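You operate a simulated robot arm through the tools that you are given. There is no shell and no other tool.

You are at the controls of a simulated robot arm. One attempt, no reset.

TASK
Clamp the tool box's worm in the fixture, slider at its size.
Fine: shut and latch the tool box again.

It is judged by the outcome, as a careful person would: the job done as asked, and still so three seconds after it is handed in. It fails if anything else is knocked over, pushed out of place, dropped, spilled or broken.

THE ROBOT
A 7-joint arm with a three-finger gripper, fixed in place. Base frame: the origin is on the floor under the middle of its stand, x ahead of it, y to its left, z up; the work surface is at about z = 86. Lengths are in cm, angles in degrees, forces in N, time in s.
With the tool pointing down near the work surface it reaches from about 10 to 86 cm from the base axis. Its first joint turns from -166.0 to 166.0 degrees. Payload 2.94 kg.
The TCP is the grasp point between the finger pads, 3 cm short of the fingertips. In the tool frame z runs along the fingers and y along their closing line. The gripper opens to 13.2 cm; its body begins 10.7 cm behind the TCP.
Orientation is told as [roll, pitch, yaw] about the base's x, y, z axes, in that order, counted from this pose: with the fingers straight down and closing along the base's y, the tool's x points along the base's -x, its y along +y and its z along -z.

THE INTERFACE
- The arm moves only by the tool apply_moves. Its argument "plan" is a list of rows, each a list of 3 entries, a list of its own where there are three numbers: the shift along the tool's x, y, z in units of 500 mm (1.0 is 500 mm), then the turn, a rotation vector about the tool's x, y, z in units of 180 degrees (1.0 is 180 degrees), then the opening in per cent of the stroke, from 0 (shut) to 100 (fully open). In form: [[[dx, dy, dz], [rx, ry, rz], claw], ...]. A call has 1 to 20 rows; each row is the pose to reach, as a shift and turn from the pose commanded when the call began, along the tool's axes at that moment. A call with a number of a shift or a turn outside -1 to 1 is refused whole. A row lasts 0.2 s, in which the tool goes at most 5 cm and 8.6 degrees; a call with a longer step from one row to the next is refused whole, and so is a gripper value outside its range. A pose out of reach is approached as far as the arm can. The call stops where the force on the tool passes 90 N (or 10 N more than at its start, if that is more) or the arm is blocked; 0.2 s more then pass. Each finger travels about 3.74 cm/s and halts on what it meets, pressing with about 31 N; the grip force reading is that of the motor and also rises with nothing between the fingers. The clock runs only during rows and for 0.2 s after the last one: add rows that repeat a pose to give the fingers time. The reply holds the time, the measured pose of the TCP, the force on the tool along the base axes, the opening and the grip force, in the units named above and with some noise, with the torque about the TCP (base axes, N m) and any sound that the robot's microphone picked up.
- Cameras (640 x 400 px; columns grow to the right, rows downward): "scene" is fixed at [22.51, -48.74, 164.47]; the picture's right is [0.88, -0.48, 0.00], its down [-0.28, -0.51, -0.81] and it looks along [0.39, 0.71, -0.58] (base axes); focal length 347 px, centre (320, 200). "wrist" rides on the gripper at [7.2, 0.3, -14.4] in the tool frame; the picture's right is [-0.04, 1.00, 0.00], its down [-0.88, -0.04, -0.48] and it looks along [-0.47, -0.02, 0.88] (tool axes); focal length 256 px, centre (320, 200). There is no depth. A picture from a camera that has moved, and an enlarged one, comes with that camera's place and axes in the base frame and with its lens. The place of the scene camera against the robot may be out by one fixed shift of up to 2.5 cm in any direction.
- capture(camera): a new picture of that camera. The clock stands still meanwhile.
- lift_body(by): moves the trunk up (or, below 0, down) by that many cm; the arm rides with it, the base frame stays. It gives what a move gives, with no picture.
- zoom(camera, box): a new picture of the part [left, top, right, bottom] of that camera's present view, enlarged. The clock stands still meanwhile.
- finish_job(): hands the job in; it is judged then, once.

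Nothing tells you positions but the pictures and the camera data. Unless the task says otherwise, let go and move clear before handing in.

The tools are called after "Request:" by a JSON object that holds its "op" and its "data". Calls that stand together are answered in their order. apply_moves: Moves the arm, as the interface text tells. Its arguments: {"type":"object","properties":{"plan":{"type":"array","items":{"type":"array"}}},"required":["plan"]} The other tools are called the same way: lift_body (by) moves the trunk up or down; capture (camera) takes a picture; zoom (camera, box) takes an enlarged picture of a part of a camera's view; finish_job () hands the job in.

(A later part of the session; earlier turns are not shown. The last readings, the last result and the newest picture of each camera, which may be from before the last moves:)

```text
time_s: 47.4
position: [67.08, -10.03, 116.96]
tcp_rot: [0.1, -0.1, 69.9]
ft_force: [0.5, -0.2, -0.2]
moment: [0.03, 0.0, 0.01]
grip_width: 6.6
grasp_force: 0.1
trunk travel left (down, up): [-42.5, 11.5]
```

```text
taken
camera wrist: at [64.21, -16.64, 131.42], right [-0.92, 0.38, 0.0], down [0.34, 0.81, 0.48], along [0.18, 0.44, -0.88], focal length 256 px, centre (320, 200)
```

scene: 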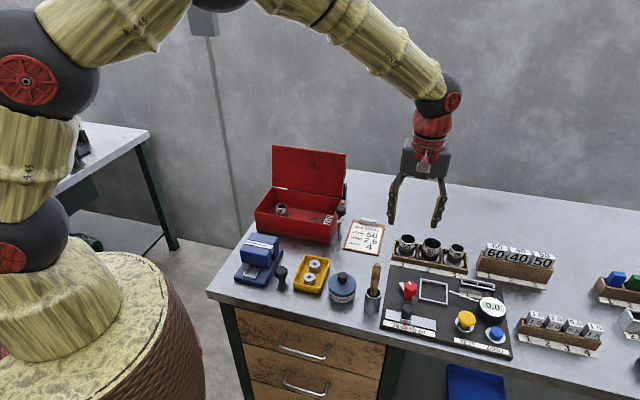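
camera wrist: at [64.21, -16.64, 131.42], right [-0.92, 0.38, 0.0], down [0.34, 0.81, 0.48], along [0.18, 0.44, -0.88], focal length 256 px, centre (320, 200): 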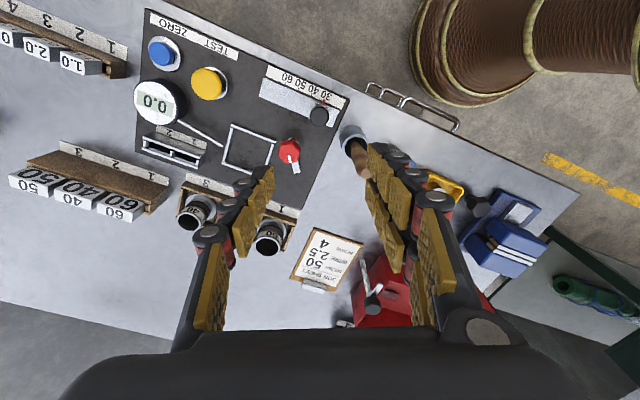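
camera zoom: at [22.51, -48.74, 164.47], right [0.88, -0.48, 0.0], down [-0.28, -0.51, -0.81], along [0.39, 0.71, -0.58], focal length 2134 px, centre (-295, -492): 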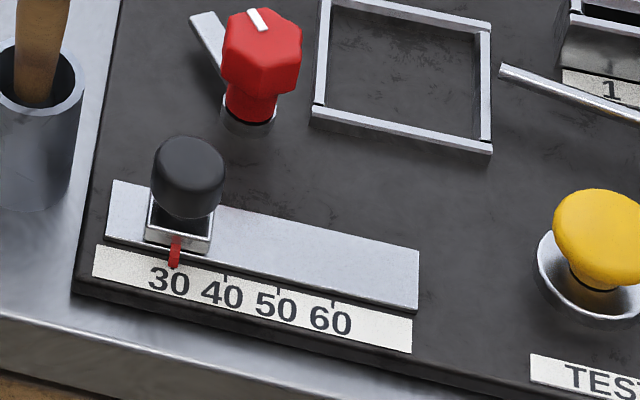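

Request:
{"op": "zoom", "data": {"camera": "wrist", "box": [250, 60, 360, 130]}}

Request:
{"op": "zoom", "data": {"camera": "wrist", "box": [205, 105, 325, 195]}}

```text
5.71 times, centred on (305, 95) of wrist
camera zoom: at [64.21, -16.64, 131.42], right [-0.92, 0.38, 0.0], down [0.34, 0.81, 0.48], along [0.18, 0.44, -0.88], focal length 1463 px, centre (406, 800)
```

zoom: 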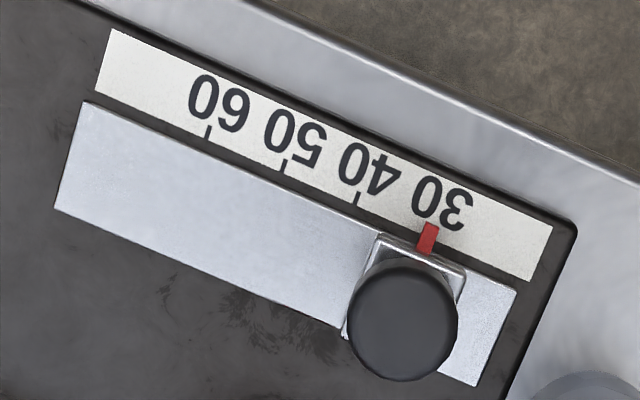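

```text
4.44 times, centred on (265, 150) of wrist
camera zoom: at [64.21, -16.64, 131.42], right [-0.92, 0.38, 0.0], down [0.34, 0.81, 0.48], along [0.18, 0.44, -0.88], focal length 1138 px, centre (564, 422)
```

zoom: 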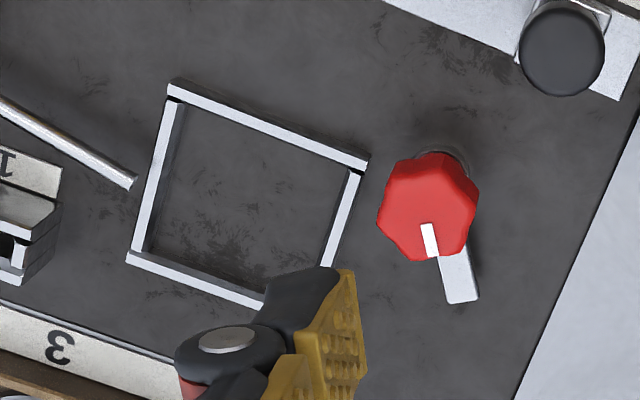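

The slider is confirmed on 30, and the clamp seat is a square frame centred at about (81.0, -8.7). Next I'll go over the worm in the tool box at about (57.4, 43.8), with the fingers closing front to back.

Request:
{"op": "apply_moves", "data": {"plan": [[[-0.0675, 0.0393, 0], [0, 0, 0.0456], 50], [[-0.135, 0.0786, 0], [0, 0, 0.0913], 50], [[-0.2025, 0.1179, 0], [0, 0, 0.1369], 50], [[-0.27, 0.1571, 0], [0, 0, 0.1826], 50], [[-0.3375, 0.1964, 0], [0, 0, 0.2282], 50], [[-0.405, 0.2357, 0], [0, 0, 0.2739], 50], [[-0.4725, 0.275, 0], [0, 0, 0.3195], 50], [[-0.54, 0.3143, 0], [0, 0, 0.3651], 50], [[-0.6075, 0.3536, 0], [0, 0, 0.4108], 50], [[-0.675, 0.3929, 0], [0, 0, 0.4564], 50], [[-0.7425, 0.4321, 0], [0, 0, 0.5021], 50], [[-0.81, 0.4714, 0], [0, 0, 0.5477], 50], [[-0.8775, 0.5107, 0], [0, 0, 0.5934], 50], [[-0.945, 0.55, 0], [0, 0, 0.639], 50], [[-0.945, 0.55, 0], [0, 0, 0.639], 50]]}}

Request:
{"op": "capture", "data": {"camera": "wrist"}}

Request:
{"op": "zoom", "data": {"camera": "scene", "box": [230, 120, 390, 260]}}

```text
time_s: 50.6
position: [57.69, 44.03, 117.16]
tcp_rot: [0.0, -0.1, -45.0]
ft_force: [0.7, -0.4, -0.4]
moment: [0.01, 0.02, -0.01]
grip_width: 6.61
grasp_force: 0.0
trunk travel left (down, up): [-42.5, 11.5]
```

```text
taken
camera wrist: at [52.67, 49.25, 131.54], right [0.74, 0.68, 0.0], down [0.59, -0.65, 0.48], along [0.32, -0.35, -0.88], focal length 256 px, centre (320, 200)
```

wrist: 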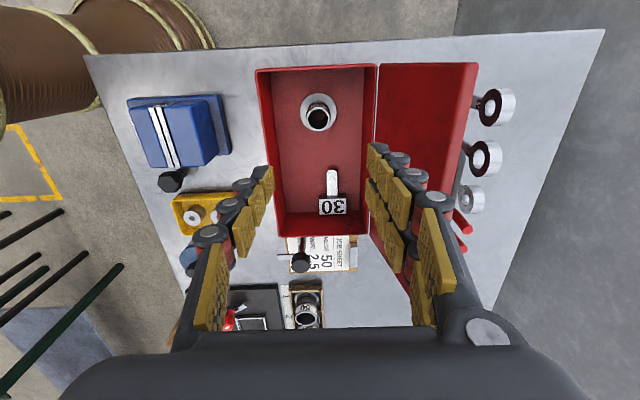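

```text
2.86 times, centred on (310, 190) of scene
camera zoom: at [22.51, -48.74, 164.47], right [0.88, -0.48, 0.0], down [-0.28, -0.51, -0.81], along [0.39, 0.71, -0.58], focal length 991 px, centre (349, 229)
```

zoom: 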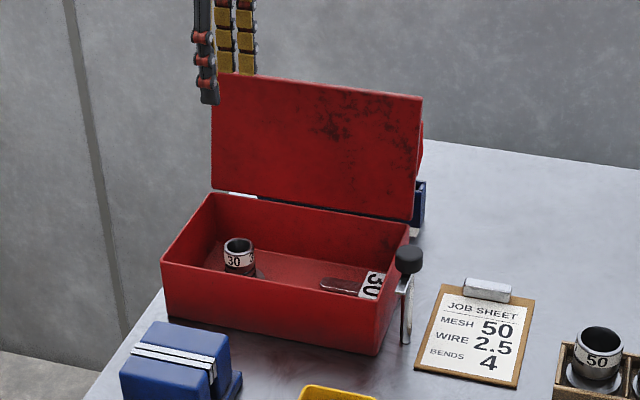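

The lid is still open. I'll zoom in on the worm to fix its position and size.

Request:
{"op": "zoom", "data": {"camera": "wrist", "box": [270, 75, 370, 145]}}

Request:
{"op": "zoom", "data": {"camera": "wrist", "box": [250, 55, 390, 250]}}

Request:
{"op": "zoom", "data": {"camera": "scene", "box": [265, 190, 305, 220]}}

```text
5.71 times, centred on (320, 110) of wrist
camera zoom: at [52.67, 49.25, 131.54], right [0.74, 0.68, 0.0], down [0.59, -0.65, 0.48], along [0.32, -0.35, -0.88], focal length 1463 px, centre (320, 714)
```

zoom: 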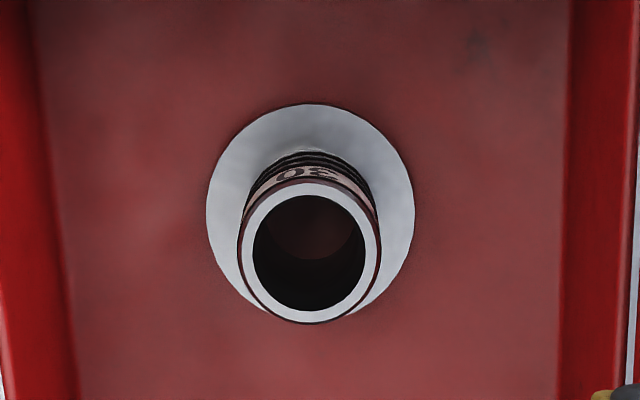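

```text
2.05 times, centred on (320, 152) of wrist
camera zoom: at [52.67, 49.25, 131.54], right [0.74, 0.68, 0.0], down [0.59, -0.65, 0.48], along [0.32, -0.35, -0.88], focal length 525 px, centre (320, 297)
```

zoom: 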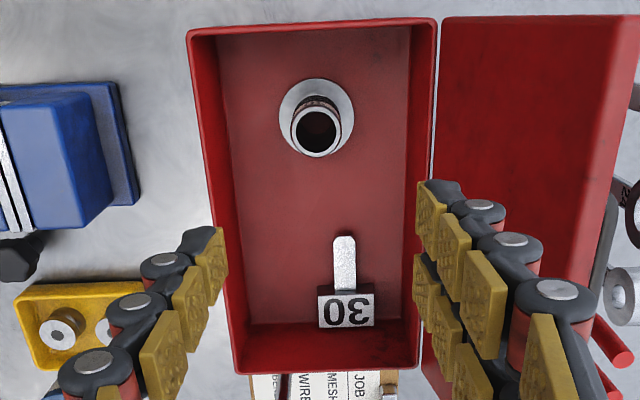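

```text
13.33 times, centred on (285, 205) of scene
camera zoom: at [22.51, -48.74, 164.47], right [0.88, -0.48, 0.0], down [-0.28, -0.51, -0.81], along [0.39, 0.71, -0.58], focal length 4624 px, centre (787, 133)
```

zoom: 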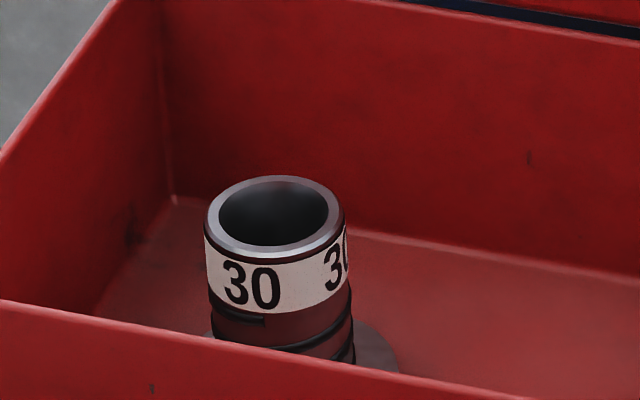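

The spiral groove round the tube confirms it is the worm. Its axis is at about (57.3, 43.9), the rim is near z = 93, it is 3.7 cm wide and the flange is 6.1 cm. I'll descend over it and stop just above for a check.

Request:
{"op": "apply_moves", "data": {"plan": [[[0.0024, -0.005, 0.08], [0, 0, 0], 50], [[0.0024, -0.005, 0.16], [0, 0, 0], 50], [[0.0024, -0.005, 0.24], [0, 0, 0], 50], [[0.0024, -0.005, 0.32], [0, 0, 0], 50], [[0.0024, -0.005, 0.38], [0, 0, 0], 50], [[0.0024, -0.005, 0.403], [0, 0, 0], 50], [[0.0024, -0.005, 0.403], [0, 0, 0], 50]]}}

Request:
{"op": "capture", "data": {"camera": "wrist"}}

Request:
{"op": "zoom", "data": {"camera": "scene", "box": [240, 130, 350, 230]}}

```text
time_s: 52.2
position: [57.05, 43.8, 97.16]
tcp_rot: [0.1, 0.0, -44.8]
ft_force: [-0.5, -0.4, -0.5]
moment: [-0.03, -0.01, 0.0]
grip_width: 6.58
grasp_force: 0.0
trunk travel left (down, up): [-42.5, 11.5]
```

```text
taken
camera wrist: at [52.07, 49.17, 111.44], right [0.74, 0.68, 0.0], down [0.6, -0.65, 0.48], along [0.32, -0.35, -0.88], focal length 256 px, centre (320, 200)
```

wrist: 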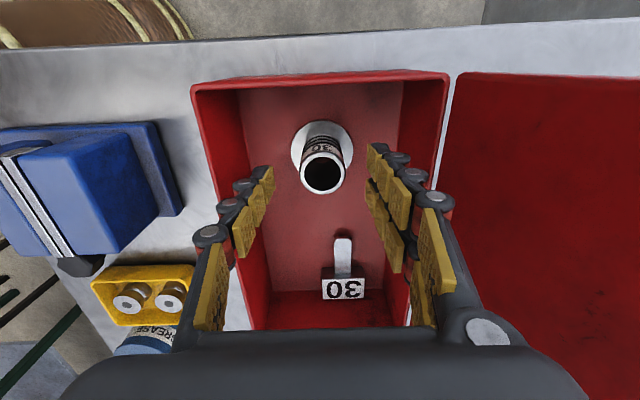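

```text
4.00 times, centred on (295, 180) of scene
camera zoom: at [22.51, -48.74, 164.47], right [0.88, -0.48, 0.0], down [-0.28, -0.51, -0.81], along [0.39, 0.71, -0.58], focal length 1387 px, centre (420, 280)
```

zoom: 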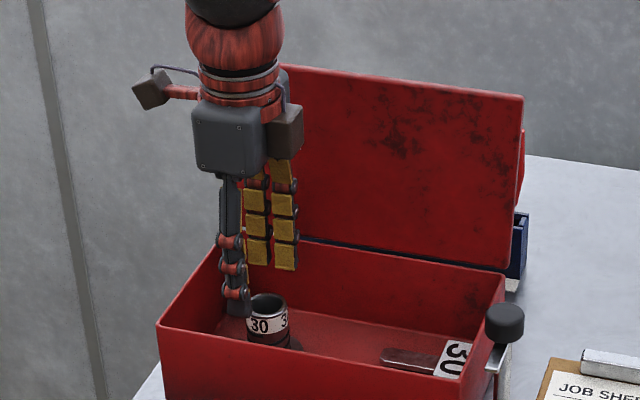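

The worm is slightly right of centre, so I'll shift 0.3 cm and lower to grip height.

Request:
{"op": "apply_moves", "data": {"plan": [[[-0.0044, 0.006, 0.03], [0, 0, 0], 50], [[-0.0044, 0.006, 0.06], [0, 0, 0], 50], [[-0.0044, 0.006, 0.09], [0, 0, 0], 50], [[-0.0044, 0.006, 0.117], [0, 0, 0], 50], [[-0.0044, 0.006, 0.117], [0, 0, 0], 50]]}}

Request:
{"op": "capture", "data": {"camera": "wrist"}}

Request:
{"op": "zoom", "data": {"camera": "scene", "box": [260, 160, 320, 220]}}

```text
time_s: 53.4
position: [57.62, 43.76, 91.24]
tcp_rot: [0.1, 0.0, -44.9]
ft_force: [-1.0, 0.2, -0.4]
moment: [0.02, 0.0, -0.02]
grip_width: 6.59
grasp_force: 0.0
trunk travel left (down, up): [-42.5, 11.5]
```

```text
taken
camera wrist: at [52.54, 49.15, 105.59], right [0.74, 0.68, 0.0], down [0.6, -0.65, 0.48], along [0.32, -0.35, -0.88], focal length 256 px, centre (320, 200)
```

wrist: 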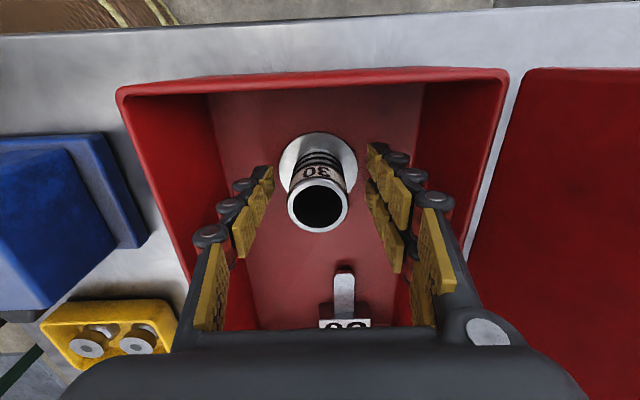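

```text
6.67 times, centred on (290, 190) of scene
camera zoom: at [22.51, -48.74, 164.47], right [0.88, -0.48, 0.0], down [-0.28, -0.51, -0.81], along [0.39, 0.71, -0.58], focal length 2312 px, centre (520, 267)
```

zoom: 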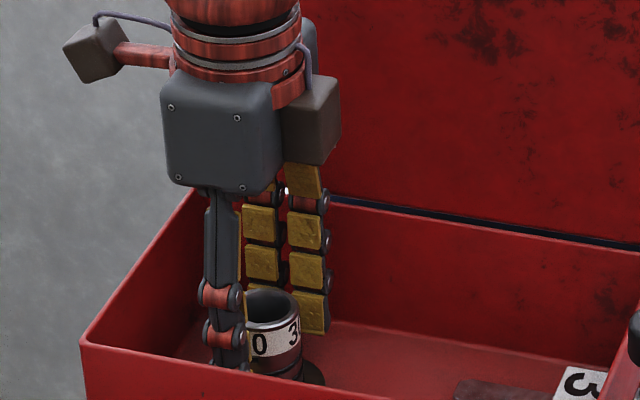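

The worm is centred between the fingers. I'll close on it.

Request:
{"op": "apply_moves", "data": {"plan": [[[0, 0, 0], [0, 0, 0], 40], [[0, 0, 0], [0, 0, 0], 30], [[0, 0, 0], [0, 0, 0], 20], [[0, 0, 0], [0, 0, 0], 15], [[0, 0, 0], [0, 0, 0], 15], [[0, 0, 0], [0, 0, 0], 15], [[0, 0, 0], [0, 0, 0], 15]]}}

Request:
{"op": "capture", "data": {"camera": "wrist"}}

```text
time_s: 55.0
position: [57.42, 43.86, 91.21]
tcp_rot: [0.0, 0.0, -44.9]
ft_force: [-0.3, -0.6, -0.6]
moment: [-0.08, 0.01, 0.0]
grip_width: 3.58
grasp_force: 30.6
trunk travel left (down, up): [-42.5, 11.5]
```

```text
taken
camera wrist: at [52.54, 49.15, 105.58], right [0.74, 0.68, 0.0], down [0.6, -0.65, 0.48], along [0.32, -0.35, -0.88], focal length 256 px, centre (320, 200)
```

wrist: 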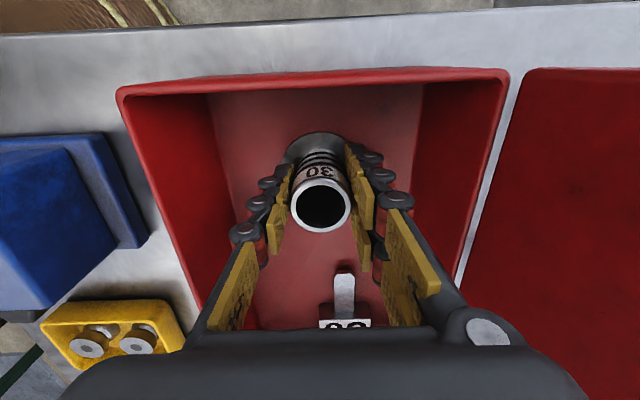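

The worm is held at 3.58 cm. I'll lift it straight up out of the box and check it comes along.

Request:
{"op": "apply_moves", "data": {"plan": [[[0, 0, -0.02], [0, 0, 0], 15], [[0, 0, -0.06], [0, 0, 0], 15], [[0, 0, -0.12], [0, 0, 0], 15], [[0, 0, -0.19], [0, 0, 0], 15], [[0, 0, -0.26], [0, 0, 0], 15], [[0, 0, -0.33], [0, 0, 0], 15], [[0, 0, -0.4], [0, 0, 0], 15], [[0, 0, -0.4], [0, 0, 0], 15]]}}

Request:
{"op": "capture", "data": {"camera": "wrist"}}

Request:
{"op": "zoom", "data": {"camera": "scene", "box": [230, 90, 370, 230]}}

```text
time_s: 56.8
position: [57.44, 43.76, 110.99]
tcp_rot: [0.0, 0.0, -44.9]
ft_force: [-0.4, 0.4, -3.2]
moment: [0.01, 0.02, 0.01]
grip_width: 3.6
grasp_force: 30.6
trunk travel left (down, up): [-42.5, 11.5]
```

```text
taken
camera wrist: at [52.4, 49.1, 125.4], right [0.74, 0.68, 0.0], down [0.6, -0.65, 0.48], along [0.32, -0.35, -0.88], focal length 256 px, centre (320, 200)
```

wrist: 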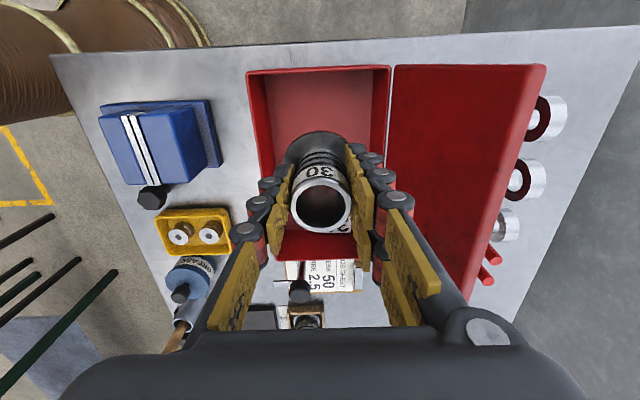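

```text
2.86 times, centred on (300, 160) of scene
camera zoom: at [22.51, -48.74, 164.47], right [0.88, -0.48, 0.0], down [-0.28, -0.51, -0.81], along [0.39, 0.71, -0.58], focal length 991 px, centre (377, 314)
```

zoom: 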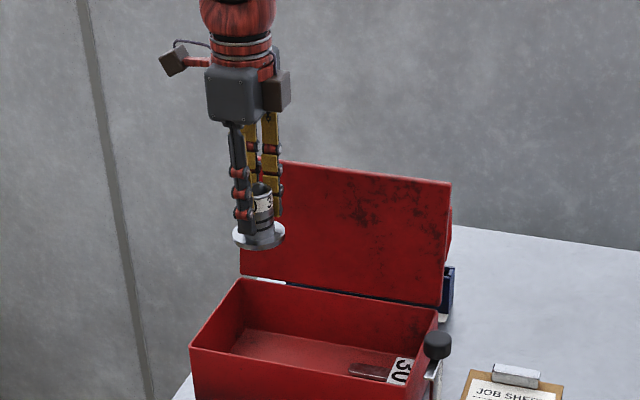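

The worm is clear of the box and level in the grip. I'll carry it in two stages to above the fixture seat.

Request:
{"op": "apply_moves", "data": {"plan": [[[-0.077, -0.0292, -0.01], [0, 0, 0], 15], [[-0.1537, -0.0583, -0.02], [0, 0, 0], 15], [[-0.2305, -0.0875, -0.02], [0, 0, 0], 15], [[-0.3073, -0.1167, -0.02], [0, 0, 0], 15], [[-0.384, -0.1458, -0.02], [0, 0, 0], 15], [[-0.461, -0.175, -0.02], [0, 0, 0], 15], [[-0.5377, -0.2042, -0.02], [0, 0, 0], 15], [[-0.6145, -0.2333, -0.02], [0, 0, 0], 15], [[-0.691, -0.2625, -0.02], [0, 0, 0], 15], [[-0.768, -0.2917, -0.02], [0, 0, 0], 15], [[-0.845, -0.321, -0.02], [0, 0, 0], 15], [[-0.9, -0.342, -0.02], [0, 0, 0], 15], [[-0.9, -0.342, -0.02], [0, 0, 0], 15]]}}

Request:
{"op": "capture", "data": {"camera": "wrist"}}

Request:
{"op": "zoom", "data": {"camera": "scene", "box": [340, 130, 540, 350]}}

```text
time_s: 59.6
position: [77.16, -0.08, 111.82]
tcp_rot: [0.0, 0.0, -44.9]
ft_force: [-0.7, 0.6, -2.5]
moment: [0.03, 0.0, -0.01]
grip_width: 3.62
grasp_force: 31.2
trunk travel left (down, up): [-42.5, 11.5]
```

```text
taken
camera wrist: at [72.19, 5.24, 126.29], right [0.74, 0.68, 0.0], down [0.6, -0.65, 0.48], along [0.32, -0.35, -0.88], focal length 256 px, centre (320, 200)
```

wrist: 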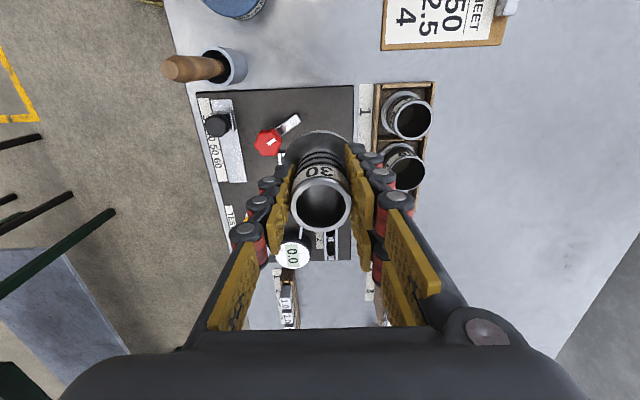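

```text
1.82 times, centred on (440, 240) of scene
camera zoom: at [22.51, -48.74, 164.47], right [0.88, -0.48, 0.0], down [-0.28, -0.51, -0.81], along [0.39, 0.71, -0.58], focal length 631 px, centre (102, 127)
```

zoom: 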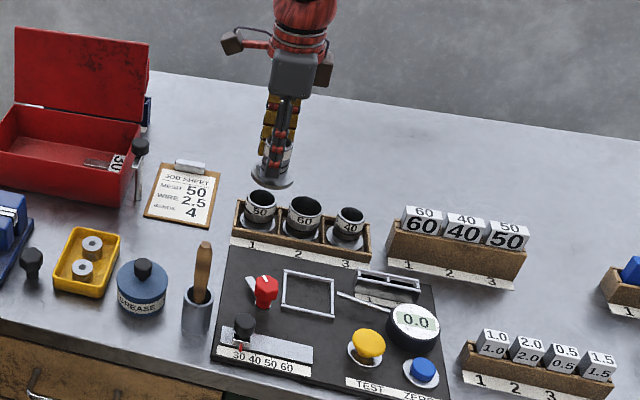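

I'm approaching the fixture. I'll zoom in on the held worm to measure how it sits relative to the gripper axis before aligning with the frame.

Request:
{"op": "zoom", "data": {"camera": "wrist", "box": [260, 120, 380, 245]}}

Request:
{"op": "zoom", "data": {"camera": "scene", "box": [405, 165, 455, 240]}}

```text
3.20 times, centred on (320, 182) of wrist
camera zoom: at [72.19, 5.24, 126.29], right [0.74, 0.68, 0.0], down [0.6, -0.65, 0.48], along [0.32, -0.35, -0.88], focal length 819 px, centre (320, 256)
```

zoom: 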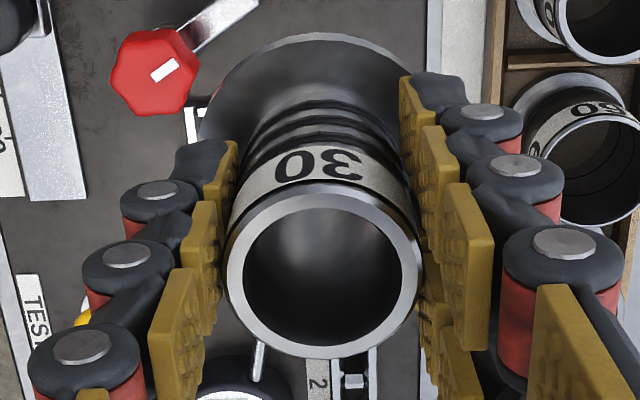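

```text
5.33 times, centred on (430, 202) of scene
camera zoom: at [22.51, -48.74, 164.47], right [0.88, -0.48, 0.0], down [-0.28, -0.51, -0.81], along [0.39, 0.71, -0.58], focal length 1850 px, centre (-267, 187)
```

zoom: 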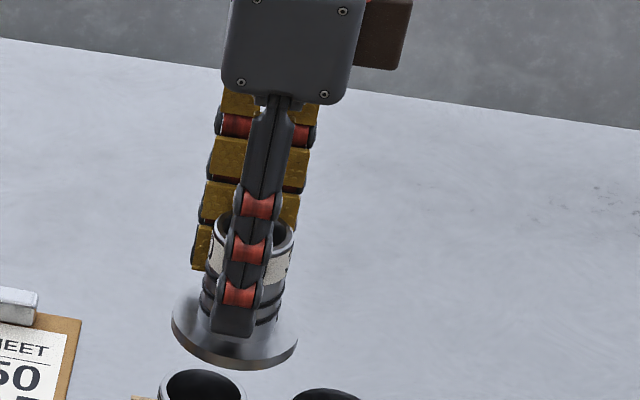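

The worm hangs upright with its axis within 0.1 cm of the gripper axis. I'll move over the frame centre at (80.96, -8.70) and come down to about 5 cm above the seat.

Request:
{"op": "apply_moves", "data": {"plan": [[[-0.06, -0.023, 0], [0, 0, 0], 15], [[-0.12, -0.046, 0], [0, 0, 0], 15], [[-0.1766, -0.0675, 0], [0, 0, 0], 15], [[-0.1766, -0.0675, 0.08], [0, 0, 0], 15], [[-0.1766, -0.0675, 0.16], [0, 0, 0], 15], [[-0.1766, -0.0675, 0.24], [0, 0, 0], 15], [[-0.1766, -0.0675, 0.28], [0, 0, 0], 15], [[-0.1766, -0.0675, 0.28], [0, 0, 0], 15]]}}

Request:
{"op": "capture", "data": {"camera": "wrist"}}

Request:
{"op": "zoom", "data": {"camera": "scene", "box": [390, 240, 490, 330]}}

```text
time_s: 61.4
position: [81.4, -8.72, 97.94]
tcp_rot: [0.1, 0.0, -44.8]
ft_force: [0.6, -1.7, -3.3]
moment: [0.02, 0.01, 0.0]
grip_width: 3.6
grasp_force: 30.7
trunk travel left (down, up): [-42.5, 11.5]
```

```text
taken
camera wrist: at [76.3, -3.35, 112.35], right [0.74, 0.68, 0.0], down [0.6, -0.65, 0.48], along [0.32, -0.35, -0.88], focal length 256 px, centre (320, 200)
```

wrist: 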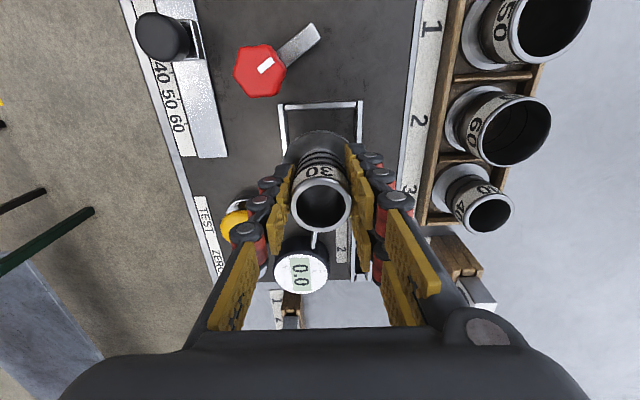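

```text
4.44 times, centred on (440, 285) of scene
camera zoom: at [22.51, -48.74, 164.47], right [0.88, -0.48, 0.0], down [-0.28, -0.51, -0.81], along [0.39, 0.71, -0.58], focal length 1541 px, centre (-213, -178)
```

zoom: 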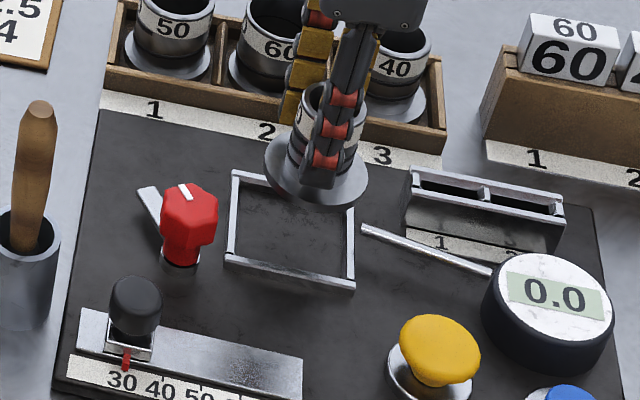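

The frame's left side is visible past the flange. I'll zoom to measure the alignment.

Request:
{"op": "zoom", "data": {"camera": "wrist", "box": [260, 80, 390, 170]}}

Request:
{"op": "zoom", "data": {"camera": "scene", "box": [430, 255, 480, 310]}}

```text
4.44 times, centred on (325, 125) of wrist
camera zoom: at [76.3, -3.35, 112.35], right [0.74, 0.68, 0.0], down [0.6, -0.65, 0.48], along [0.32, -0.35, -0.88], focal length 1138 px, centre (298, 533)
```

zoom: 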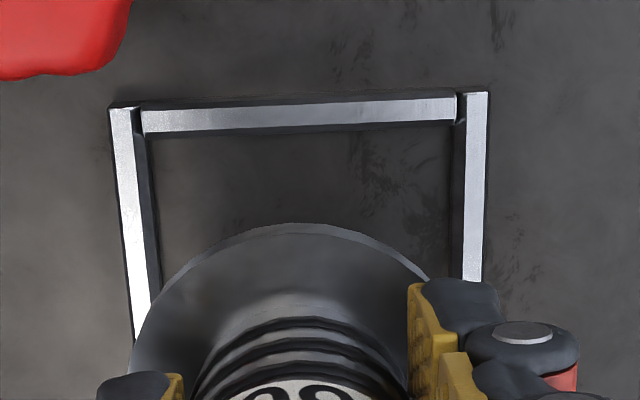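

```text
7.27 times, centred on (455, 282) of scene
camera zoom: at [22.51, -48.74, 164.47], right [0.88, -0.48, 0.0], down [-0.28, -0.51, -0.81], along [0.39, 0.71, -0.58], focal length 2522 px, centre (-662, -400)
```

zoom: 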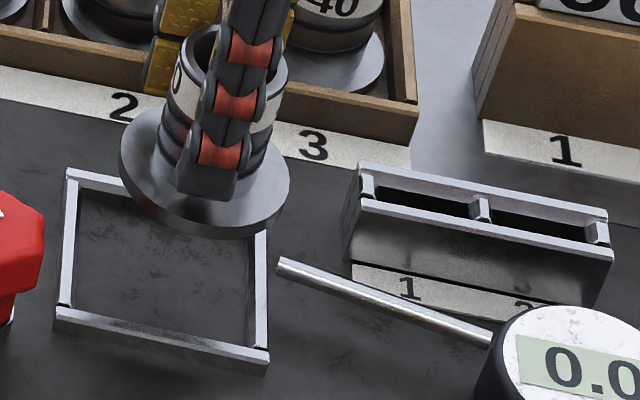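

Compared with the frame, the worm needs to shift about 0.37 cm left and 0.17 cm back. I'll correct that and lower to just above the frame bars.

Request:
{"op": "apply_moves", "data": {"plan": [[[0.0037, 0.0017, 0.0], [0, 0, 0], 15], [[0.0074, 0.0034, 0.02], [0, 0, 0], 15], [[0.0074, 0.0034, 0.05], [0, 0, 0], 15], [[0.0074, 0.0034, 0.07], [0, 0, 0], 15], [[0.0074, 0.0034, 0.085], [0, 0, 0], 15], [[0.0074, 0.0034, 0.085], [0, 0, 0], 15]]}}

Request:
{"op": "zoom", "data": {"camera": "wrist", "box": [250, 80, 390, 180]}}

Request:
{"op": "zoom", "data": {"camera": "scene", "box": [410, 255, 480, 310]}}

```text
time_s: 62.8
position: [81.02, -8.15, 93.88]
tcp_rot: [-0.1, 0.1, -44.9]
ft_force: [0.4, 0.1, -3.5]
moment: [0.06, 0.01, -0.01]
grip_width: 3.54
grasp_force: 30.9
trunk travel left (down, up): [-42.5, 11.5]
```

```text
4.00 times, centred on (320, 130) of wrist
camera zoom: at [76.01, -2.87, 108.33], right [0.74, 0.68, 0.0], down [0.6, -0.65, 0.48], along [0.32, -0.35, -0.88], focal length 1024 px, centre (320, 480)
```

zoom: 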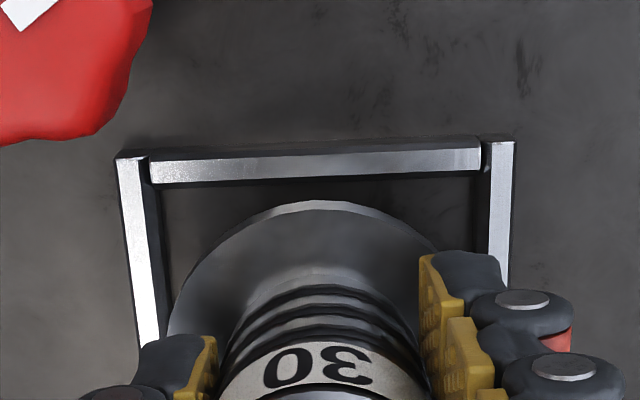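

```text
7.27 times, centred on (445, 282) of scene
camera zoom: at [22.51, -48.74, 164.47], right [0.88, -0.48, 0.0], down [-0.28, -0.51, -0.81], along [0.39, 0.71, -0.58], focal length 2522 px, centre (-589, -400)
```

zoom: 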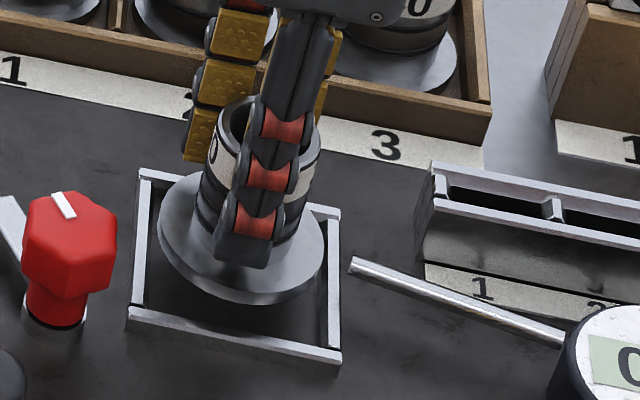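

Frame and flange now line up to within 0.1 cm in both views. I'll lower gently in small steps and watch the force.

Request:
{"op": "apply_moves", "data": {"plan": [[[0, 0, 0.008], [0, 0, 0], 15], [[0, 0, 0.016], [0, 0, 0], 15], [[0, 0, 0.024], [0, 0, 0], 15], [[0, 0, 0.03], [0, 0, 0], 15], [[0, 0, 0.03], [0, 0, 0], 15]]}}

Request:
{"op": "zoom", "data": {"camera": "wrist", "box": [250, 80, 390, 180]}}

Request:
{"op": "zoom", "data": {"camera": "scene", "box": [410, 255, 480, 310]}}

```text
time_s: 64.0
position: [80.94, -8.35, 92.22]
tcp_rot: [0.0, 0.0, -44.9]
ft_force: [0.4, 0.0, -3.0]
moment: [-0.01, 0.02, -0.01]
grip_width: 3.58
grasp_force: 31.1
trunk travel left (down, up): [-42.5, 11.5]
```

```text
4.00 times, centred on (320, 130) of wrist
camera zoom: at [75.99, -2.98, 106.7], right [0.74, 0.68, 0.0], down [0.6, -0.65, 0.48], along [0.32, -0.35, -0.88], focal length 1024 px, centre (320, 480)
```

zoom: 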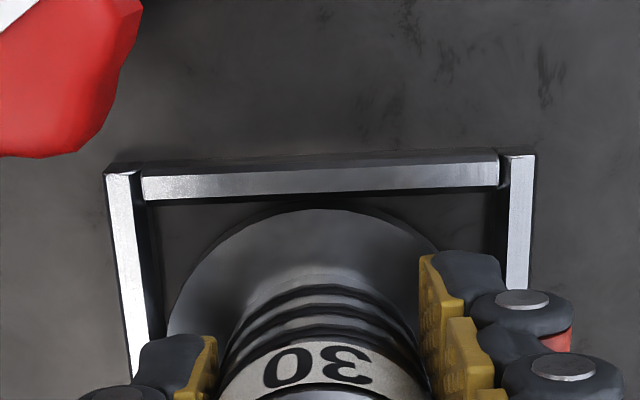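

```text
7.27 times, centred on (445, 282) of scene
camera zoom: at [22.51, -48.74, 164.47], right [0.88, -0.48, 0.0], down [-0.28, -0.51, -0.81], along [0.39, 0.71, -0.58], focal length 2522 px, centre (-589, -400)
```

zoom: 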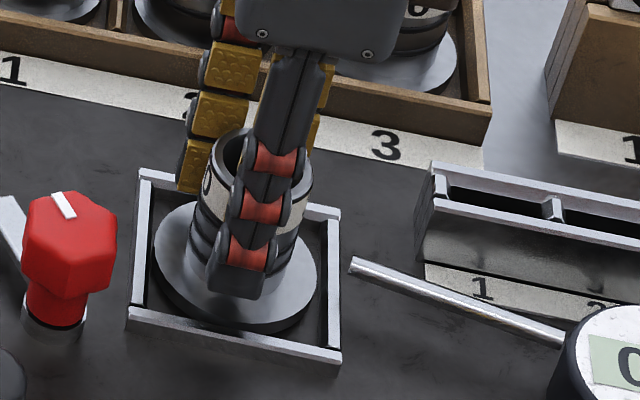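

The flange is inside the frame. I'll lower a few millimetres until it touches down.

Request:
{"op": "apply_moves", "data": {"plan": [[[0, 0, 0.003], [0, 0, 0], 15], [[0, 0, 0.006], [0, 0, 0], 15], [[0, 0, 0.006], [0, 0, 0], 15]]}}

```text
time_s: 64.8
position: [80.97, -8.38, 91.9]
tcp_rot: [-0.1, 0.0, -45.0]
ft_force: [0.5, 0.0, -3.4]
moment: [0.03, -0.02, 0.03]
grip_width: 3.56
grasp_force: 31.2
trunk travel left (down, up): [-42.5, 11.5]
```

Request:
{"op": "apply_moves", "data": {"plan": [[[0, 0, 0.003], [0, 0, 0], 15], [[0, 0, 0.006], [0, 0, 0], 15], [[0, 0, 0.006], [0, 0, 0], 15]]}}

Request:
{"op": "zoom", "data": {"camera": "scene", "box": [410, 255, 480, 310]}}

```text
time_s: 65.6
position: [81.02, -8.27, 92.04]
tcp_rot: [0.1, -0.1, -44.9]
ft_force: [-3.7, -0.4, 14.1]
moment: [0.25, 0.4, 0.0]
grip_width: 3.54
grasp_force: 31.2
trunk travel left (down, up): [-42.5, 11.5]
```

```text
7.27 times, centred on (445, 282) of scene
camera zoom: at [22.51, -48.74, 164.47], right [0.88, -0.48, 0.0], down [-0.28, -0.51, -0.81], along [0.39, 0.71, -0.58], focal length 2522 px, centre (-589, -400)
```

zoom: 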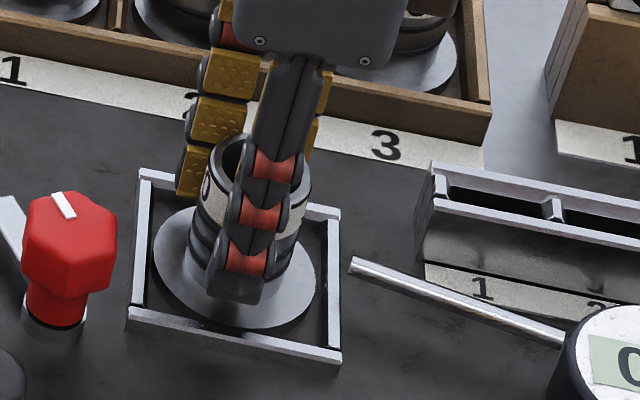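

It has touched down (14 N upward) with the flange inside the frame. I'll release and rise.

Request:
{"op": "apply_moves", "data": {"plan": [[[0, 0, -0.002], [0, 0, 0], 25], [[0, 0, -0.002], [0, 0, 0], 32], [[0, 0, -0.002], [0, 0, 0], 40], [[0, 0, -0.002], [0, 0, 0], 45], [[0, 0, -0.002], [0, 0, 0], 45], [[0, 0, -0.03], [0, 0, 0], 45], [[0, 0, -0.08], [0, 0, 0], 45], [[0, 0, -0.15], [0, 0, 0], 45], [[0, 0, -0.23], [0, 0, 0], 45], [[0, 0, -0.3], [0, 0, 0], 45], [[0, 0, -0.3], [0, 0, 0], 45]]}}

Request:
{"op": "capture", "data": {"camera": "wrist"}}

Request:
{"op": "zoom", "data": {"camera": "scene", "box": [380, 250, 490, 335]}}

```text
time_s: 68.0
position: [80.93, -8.25, 106.75]
tcp_rot: [-0.1, 0.1, -44.9]
ft_force: [0.3, 0.2, 0.3]
moment: [-0.02, 0.01, -0.01]
grip_width: 5.95
grasp_force: 0.0
trunk travel left (down, up): [-42.5, 11.5]
```

```text
taken
camera wrist: at [75.96, -2.96, 121.12], right [0.74, 0.68, 0.0], down [0.6, -0.65, 0.47], along [0.32, -0.35, -0.88], focal length 256 px, centre (320, 200)
```

wrist: 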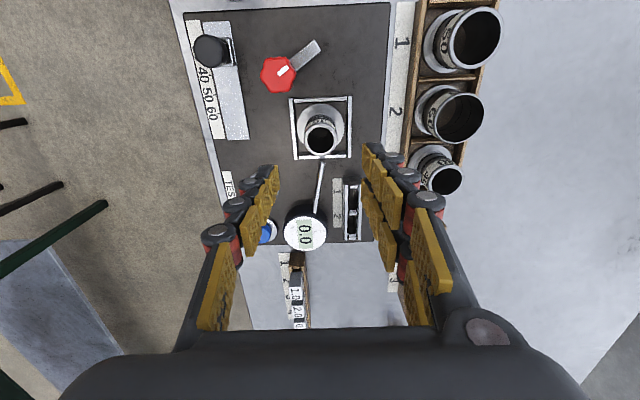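

```text
4.71 times, centred on (435, 292) of scene
camera zoom: at [22.51, -48.74, 164.47], right [0.88, -0.48, 0.0], down [-0.28, -0.51, -0.81], along [0.39, 0.71, -0.58], focal length 1632 px, centre (-221, -235)
```

zoom: 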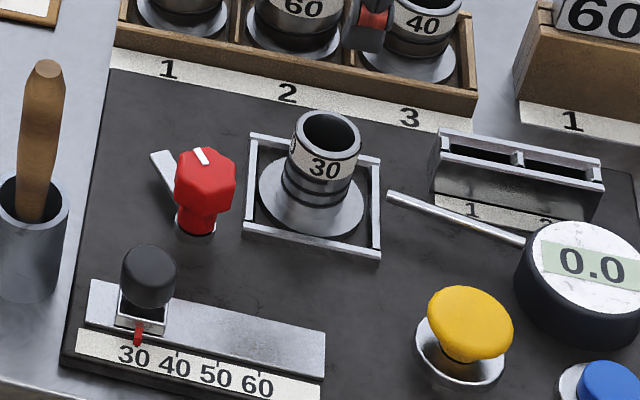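

The worm sits squarely inside the frame. Next is the red clamp: its arm must swing clockwise over the flange. I'll zoom in on the hex knob to see its flats and exact position.

Request:
{"op": "zoom", "data": {"camera": "wrist", "box": [240, 30, 360, 170]}}

Request:
{"op": "zoom", "data": {"camera": "wrist", "box": [250, 30, 330, 100]}}

Request:
{"op": "zoom", "data": {"camera": "scene", "box": [400, 270, 470, 315]}}

```text
2.86 times, centred on (300, 100) of wrist
camera zoom: at [75.96, -2.96, 121.12], right [0.74, 0.68, 0.0], down [0.6, -0.65, 0.47], along [0.32, -0.35, -0.88], focal length 731 px, centre (377, 486)
```

zoom: 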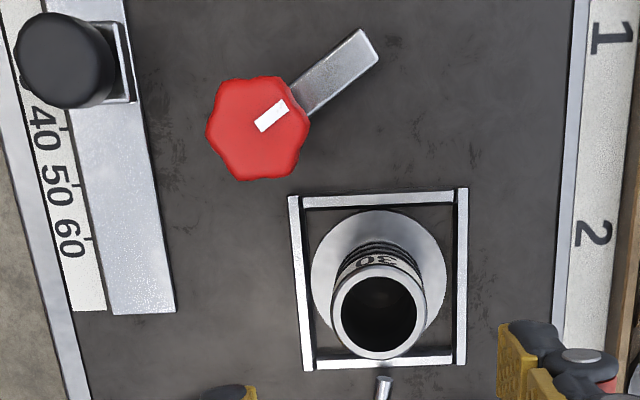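

```text
5.71 times, centred on (290, 65) of wrist
camera zoom: at [75.96, -2.96, 121.12], right [0.74, 0.68, 0.0], down [0.6, -0.65, 0.47], along [0.32, -0.35, -0.88], focal length 1463 px, centre (491, 971)
```

zoom: 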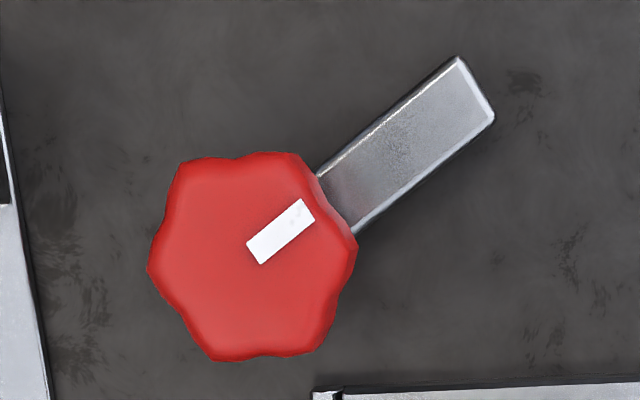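

```text
8.89 times, centred on (435, 292) of scene
camera zoom: at [22.51, -48.74, 164.47], right [0.88, -0.48, 0.0], down [-0.28, -0.51, -0.81], along [0.39, 0.71, -0.58], focal length 3083 px, centre (-702, -622)
```

zoom: 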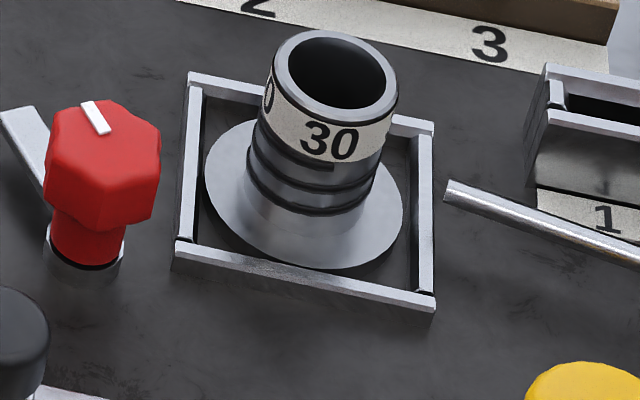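

The clamp knob axis is at about (73.4, -6.6), and its arm points away from the seat. A quarter turn clockwise will bring it over the flange. I'll position above the knob with the fingers square to its flats (yaw 47°).

Request:
{"op": "apply_moves", "data": {"plan": [[[0.0109, -0.007, -0.01], [0, 0, -0.0426], 43], [[0.0218, -0.0139, -0.02], [0, 0, -0.0852], 43], [[0.0327, -0.0209, -0.02], [0, 0, -0.1278], 43], [[0.0436, -0.0278, -0.02], [0, 0, -0.1703], 43], [[0.0545, -0.0348, -0.02], [0, 0, -0.2129], 43], [[0.0654, -0.0417, -0.02], [0, 0, -0.2555], 43], [[0.0762, -0.0487, -0.02], [0, 0, -0.2981], 43], [[0.0871, -0.0556, -0.02], [0, 0, -0.3407], 43], [[0.098, -0.0626, -0.02], [0, 0, -0.3833], 43], [[0.1089, -0.0695, -0.02], [0, 0, -0.4258], 43], [[0.1198, -0.0765, -0.01], [0, 0, -0.4684], 43], [[0.1307, -0.0834, 0], [0, 0, -0.511], 43], [[0.1307, -0.0834, 0], [0, 0, -0.511], 43]]}}

Request:
{"op": "capture", "data": {"camera": "wrist"}}

Request:
{"op": "zoom", "data": {"camera": "scene", "box": [370, 220, 490, 335]}}

```text
time_s: 70.8
position: [73.39, -6.62, 106.64]
tcp_rot: [-0.1, 0.1, 47.1]
ft_force: [0.2, 0.5, -0.2]
moment: [-0.01, 0.03, 0.01]
grip_width: 5.67
grasp_force: 0.2
trunk travel left (down, up): [-42.5, 11.5]
```

```text
taken
camera wrist: at [68.19, -11.71, 121.06], right [-0.7, 0.71, 0.0], down [0.63, 0.62, 0.48], along [0.34, 0.33, -0.88], focal length 256 px, centre (320, 200)
```

wrist: 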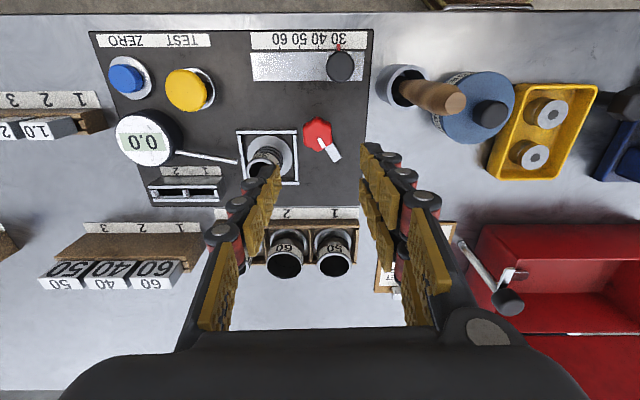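

```text
3.48 times, centred on (430, 278) of scene
camera zoom: at [22.51, -48.74, 164.47], right [0.88, -0.48, 0.0], down [-0.28, -0.51, -0.81], along [0.39, 0.71, -0.58], focal length 1206 px, centre (-63, -70)
```

zoom: 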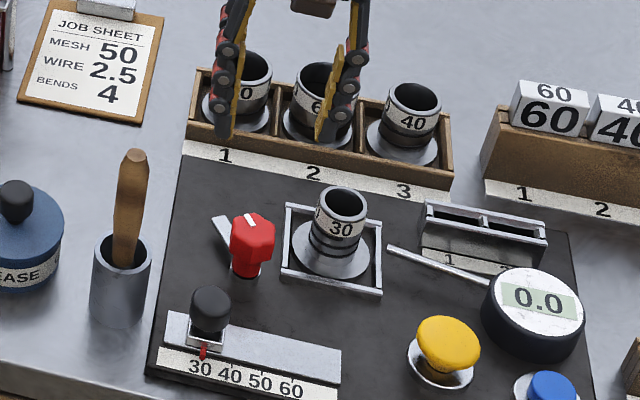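

Request:
{"op": "zoom", "data": {"camera": "wrist", "box": [280, 100, 360, 170]}}

```text
5.71 times, centred on (320, 135) of wrist
camera zoom: at [68.19, -11.71, 121.06], right [-0.7, 0.71, 0.0], down [0.63, 0.62, 0.48], along [0.34, 0.33, -0.88], focal length 1463 px, centre (320, 571)
```

zoom: 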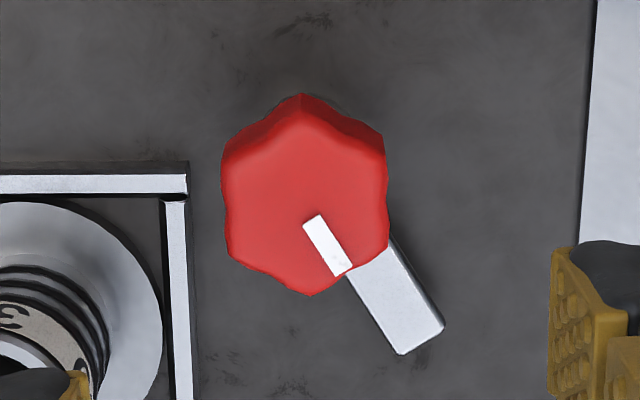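

The flats are square to the fingers. The knob is about 0.4 cm forward and 0.3 cm to the side of the gripper axis, so I'll correct that while descending partway.

Request:
{"op": "apply_moves", "data": {"plan": [[[-0.004, -0.0025, 0.05], [0, 0, 0], 43], [[-0.0076, -0.005, 0.1], [0, 0, 0], 43], [[-0.0076, -0.005, 0.15], [0, 0, 0], 43], [[-0.0076, -0.005, 0.193], [0, 0, 0], 43], [[-0.0076, -0.005, 0.193], [0, 0, 0], 43]]}}

Request:
{"op": "capture", "data": {"camera": "wrist"}}

Request:
{"op": "zoom", "data": {"camera": "scene", "box": [370, 220, 490, 335]}}

```text
time_s: 72.0
position: [73.8, -6.67, 97.14]
tcp_rot: [0.0, 0.0, 47.2]
ft_force: [0.4, -0.9, 0.7]
moment: [-0.02, 0.01, 0.0]
grip_width: 5.71
grasp_force: 0.1
trunk travel left (down, up): [-42.5, 11.5]
```

```text
taken
camera wrist: at [68.63, -11.73, 111.55], right [-0.7, 0.71, 0.0], down [0.63, 0.62, 0.48], along [0.34, 0.33, -0.88], focal length 256 px, centre (320, 200)
```

wrist: 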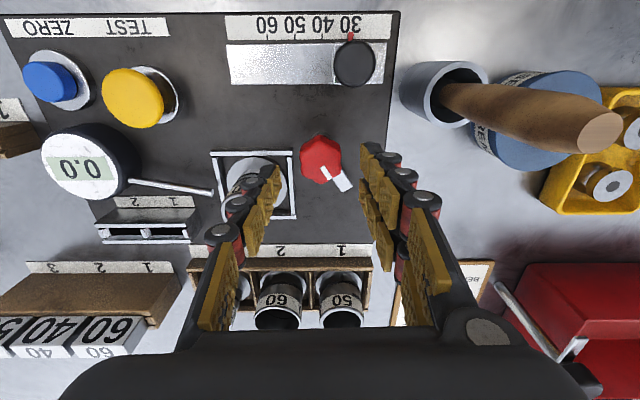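

```text
3.48 times, centred on (430, 278) of scene
camera zoom: at [22.51, -48.74, 164.47], right [0.88, -0.48, 0.0], down [-0.28, -0.51, -0.81], along [0.39, 0.71, -0.58], focal length 1206 px, centre (-63, -70)
```

zoom: 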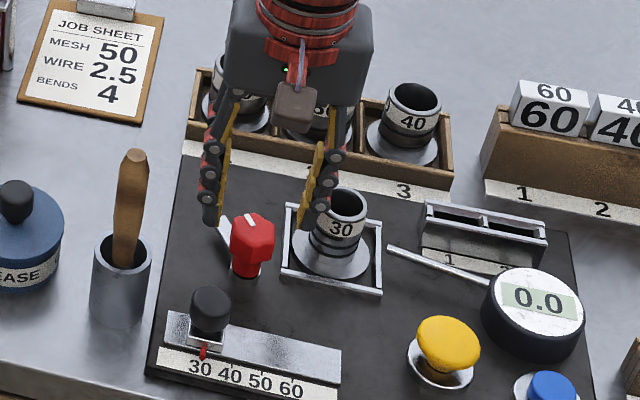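

Request:
{"op": "zoom", "data": {"camera": "wrist", "box": [270, 115, 390, 215]}}

```text
4.00 times, centred on (330, 165) of wrist
camera zoom: at [68.63, -11.73, 111.55], right [-0.7, 0.71, 0.0], down [0.63, 0.62, 0.48], along [0.34, 0.33, -0.88], focal length 1024 px, centre (280, 340)
```

zoom: 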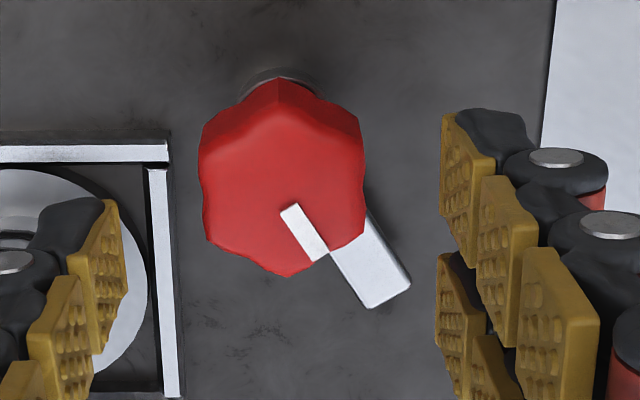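

The knob is centred. I'll descend around it, keeping the tips just above the clamp arm.

Request:
{"op": "apply_moves", "data": {"plan": [[[-0.004, 0.0014, 0.03], [0, 0, 0], 43], [[-0.004, 0.0014, 0.06], [0, 0, 0], 43], [[-0.004, 0.0014, 0.085], [0, 0, 0], 43], [[-0.004, 0.0014, 0.095], [0, 0, 0], 43], [[-0.004, 0.0014, 0.095], [0, 0, 0], 43]]}}

Request:
{"op": "capture", "data": {"camera": "wrist"}}

Request:
{"op": "zoom", "data": {"camera": "scene", "box": [385, 240, 465, 320]}}

```text
time_s: 73.2
position: [73.92, -6.48, 92.19]
tcp_rot: [0.0, 0.0, 46.9]
ft_force: [0.1, 0.6, 0.3]
moment: [-0.02, 0.02, -0.01]
grip_width: 5.67
grasp_force: 0.0
trunk travel left (down, up): [-42.5, 11.5]
```

```text
taken
camera wrist: at [68.65, -11.53, 106.64], right [-0.7, 0.71, 0.0], down [0.63, 0.62, 0.48], along [0.34, 0.33, -0.88], focal length 256 px, centre (320, 200)
```

wrist: 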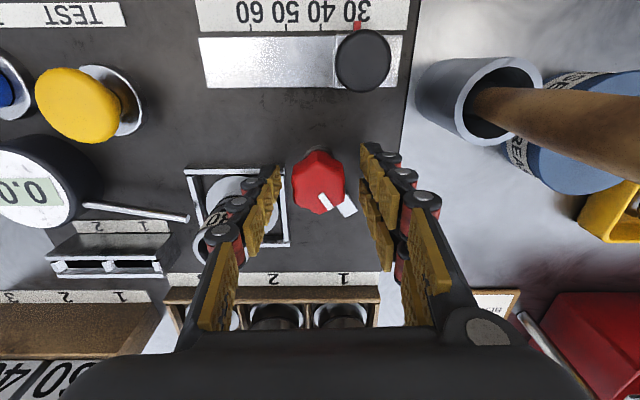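

```text
5.00 times, centred on (425, 280) of scene
camera zoom: at [22.51, -48.74, 164.47], right [0.88, -0.48, 0.0], down [-0.28, -0.51, -0.81], along [0.39, 0.71, -0.58], focal length 1734 px, centre (-205, -200)
```

zoom: 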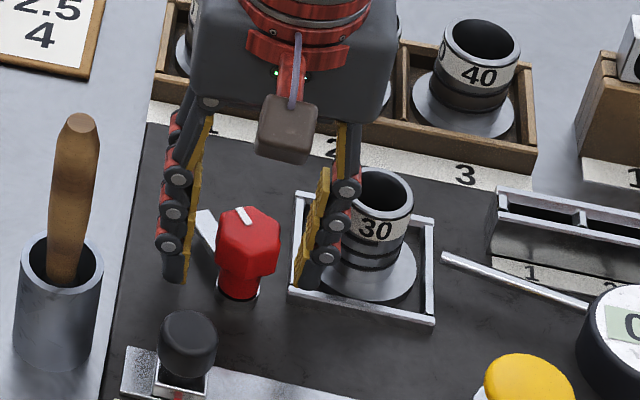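

Request:
{"op": "zoom", "data": {"camera": "wrist", "box": [260, 130, 400, 240]}}

Request:
{"op": "zoom", "data": {"camera": "scene", "box": [405, 275, 460, 315]}}

```text
3.64 times, centred on (330, 185) of wrist
camera zoom: at [68.65, -11.53, 106.64], right [-0.7, 0.71, 0.0], down [0.63, 0.62, 0.48], along [0.34, 0.33, -0.88], focal length 931 px, centre (284, 254)
```

zoom: 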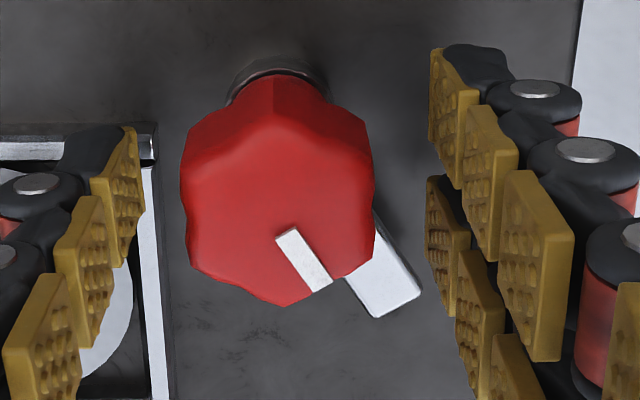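

```text
10.00 times, centred on (432, 295) of scene
camera zoom: at [22.51, -48.74, 164.47], right [0.88, -0.48, 0.0], down [-0.28, -0.51, -0.81], along [0.39, 0.71, -0.58], focal length 3468 px, centre (-805, -750)
```

zoom: 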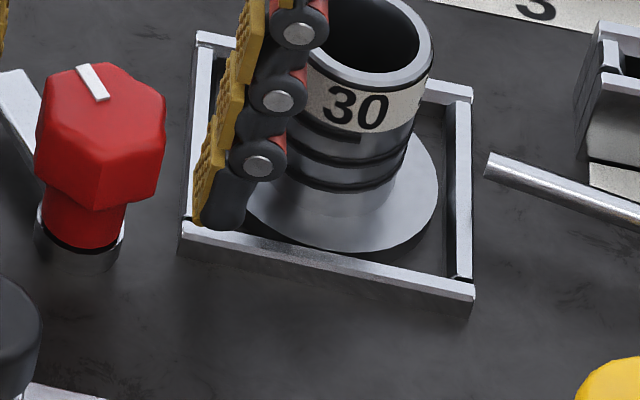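

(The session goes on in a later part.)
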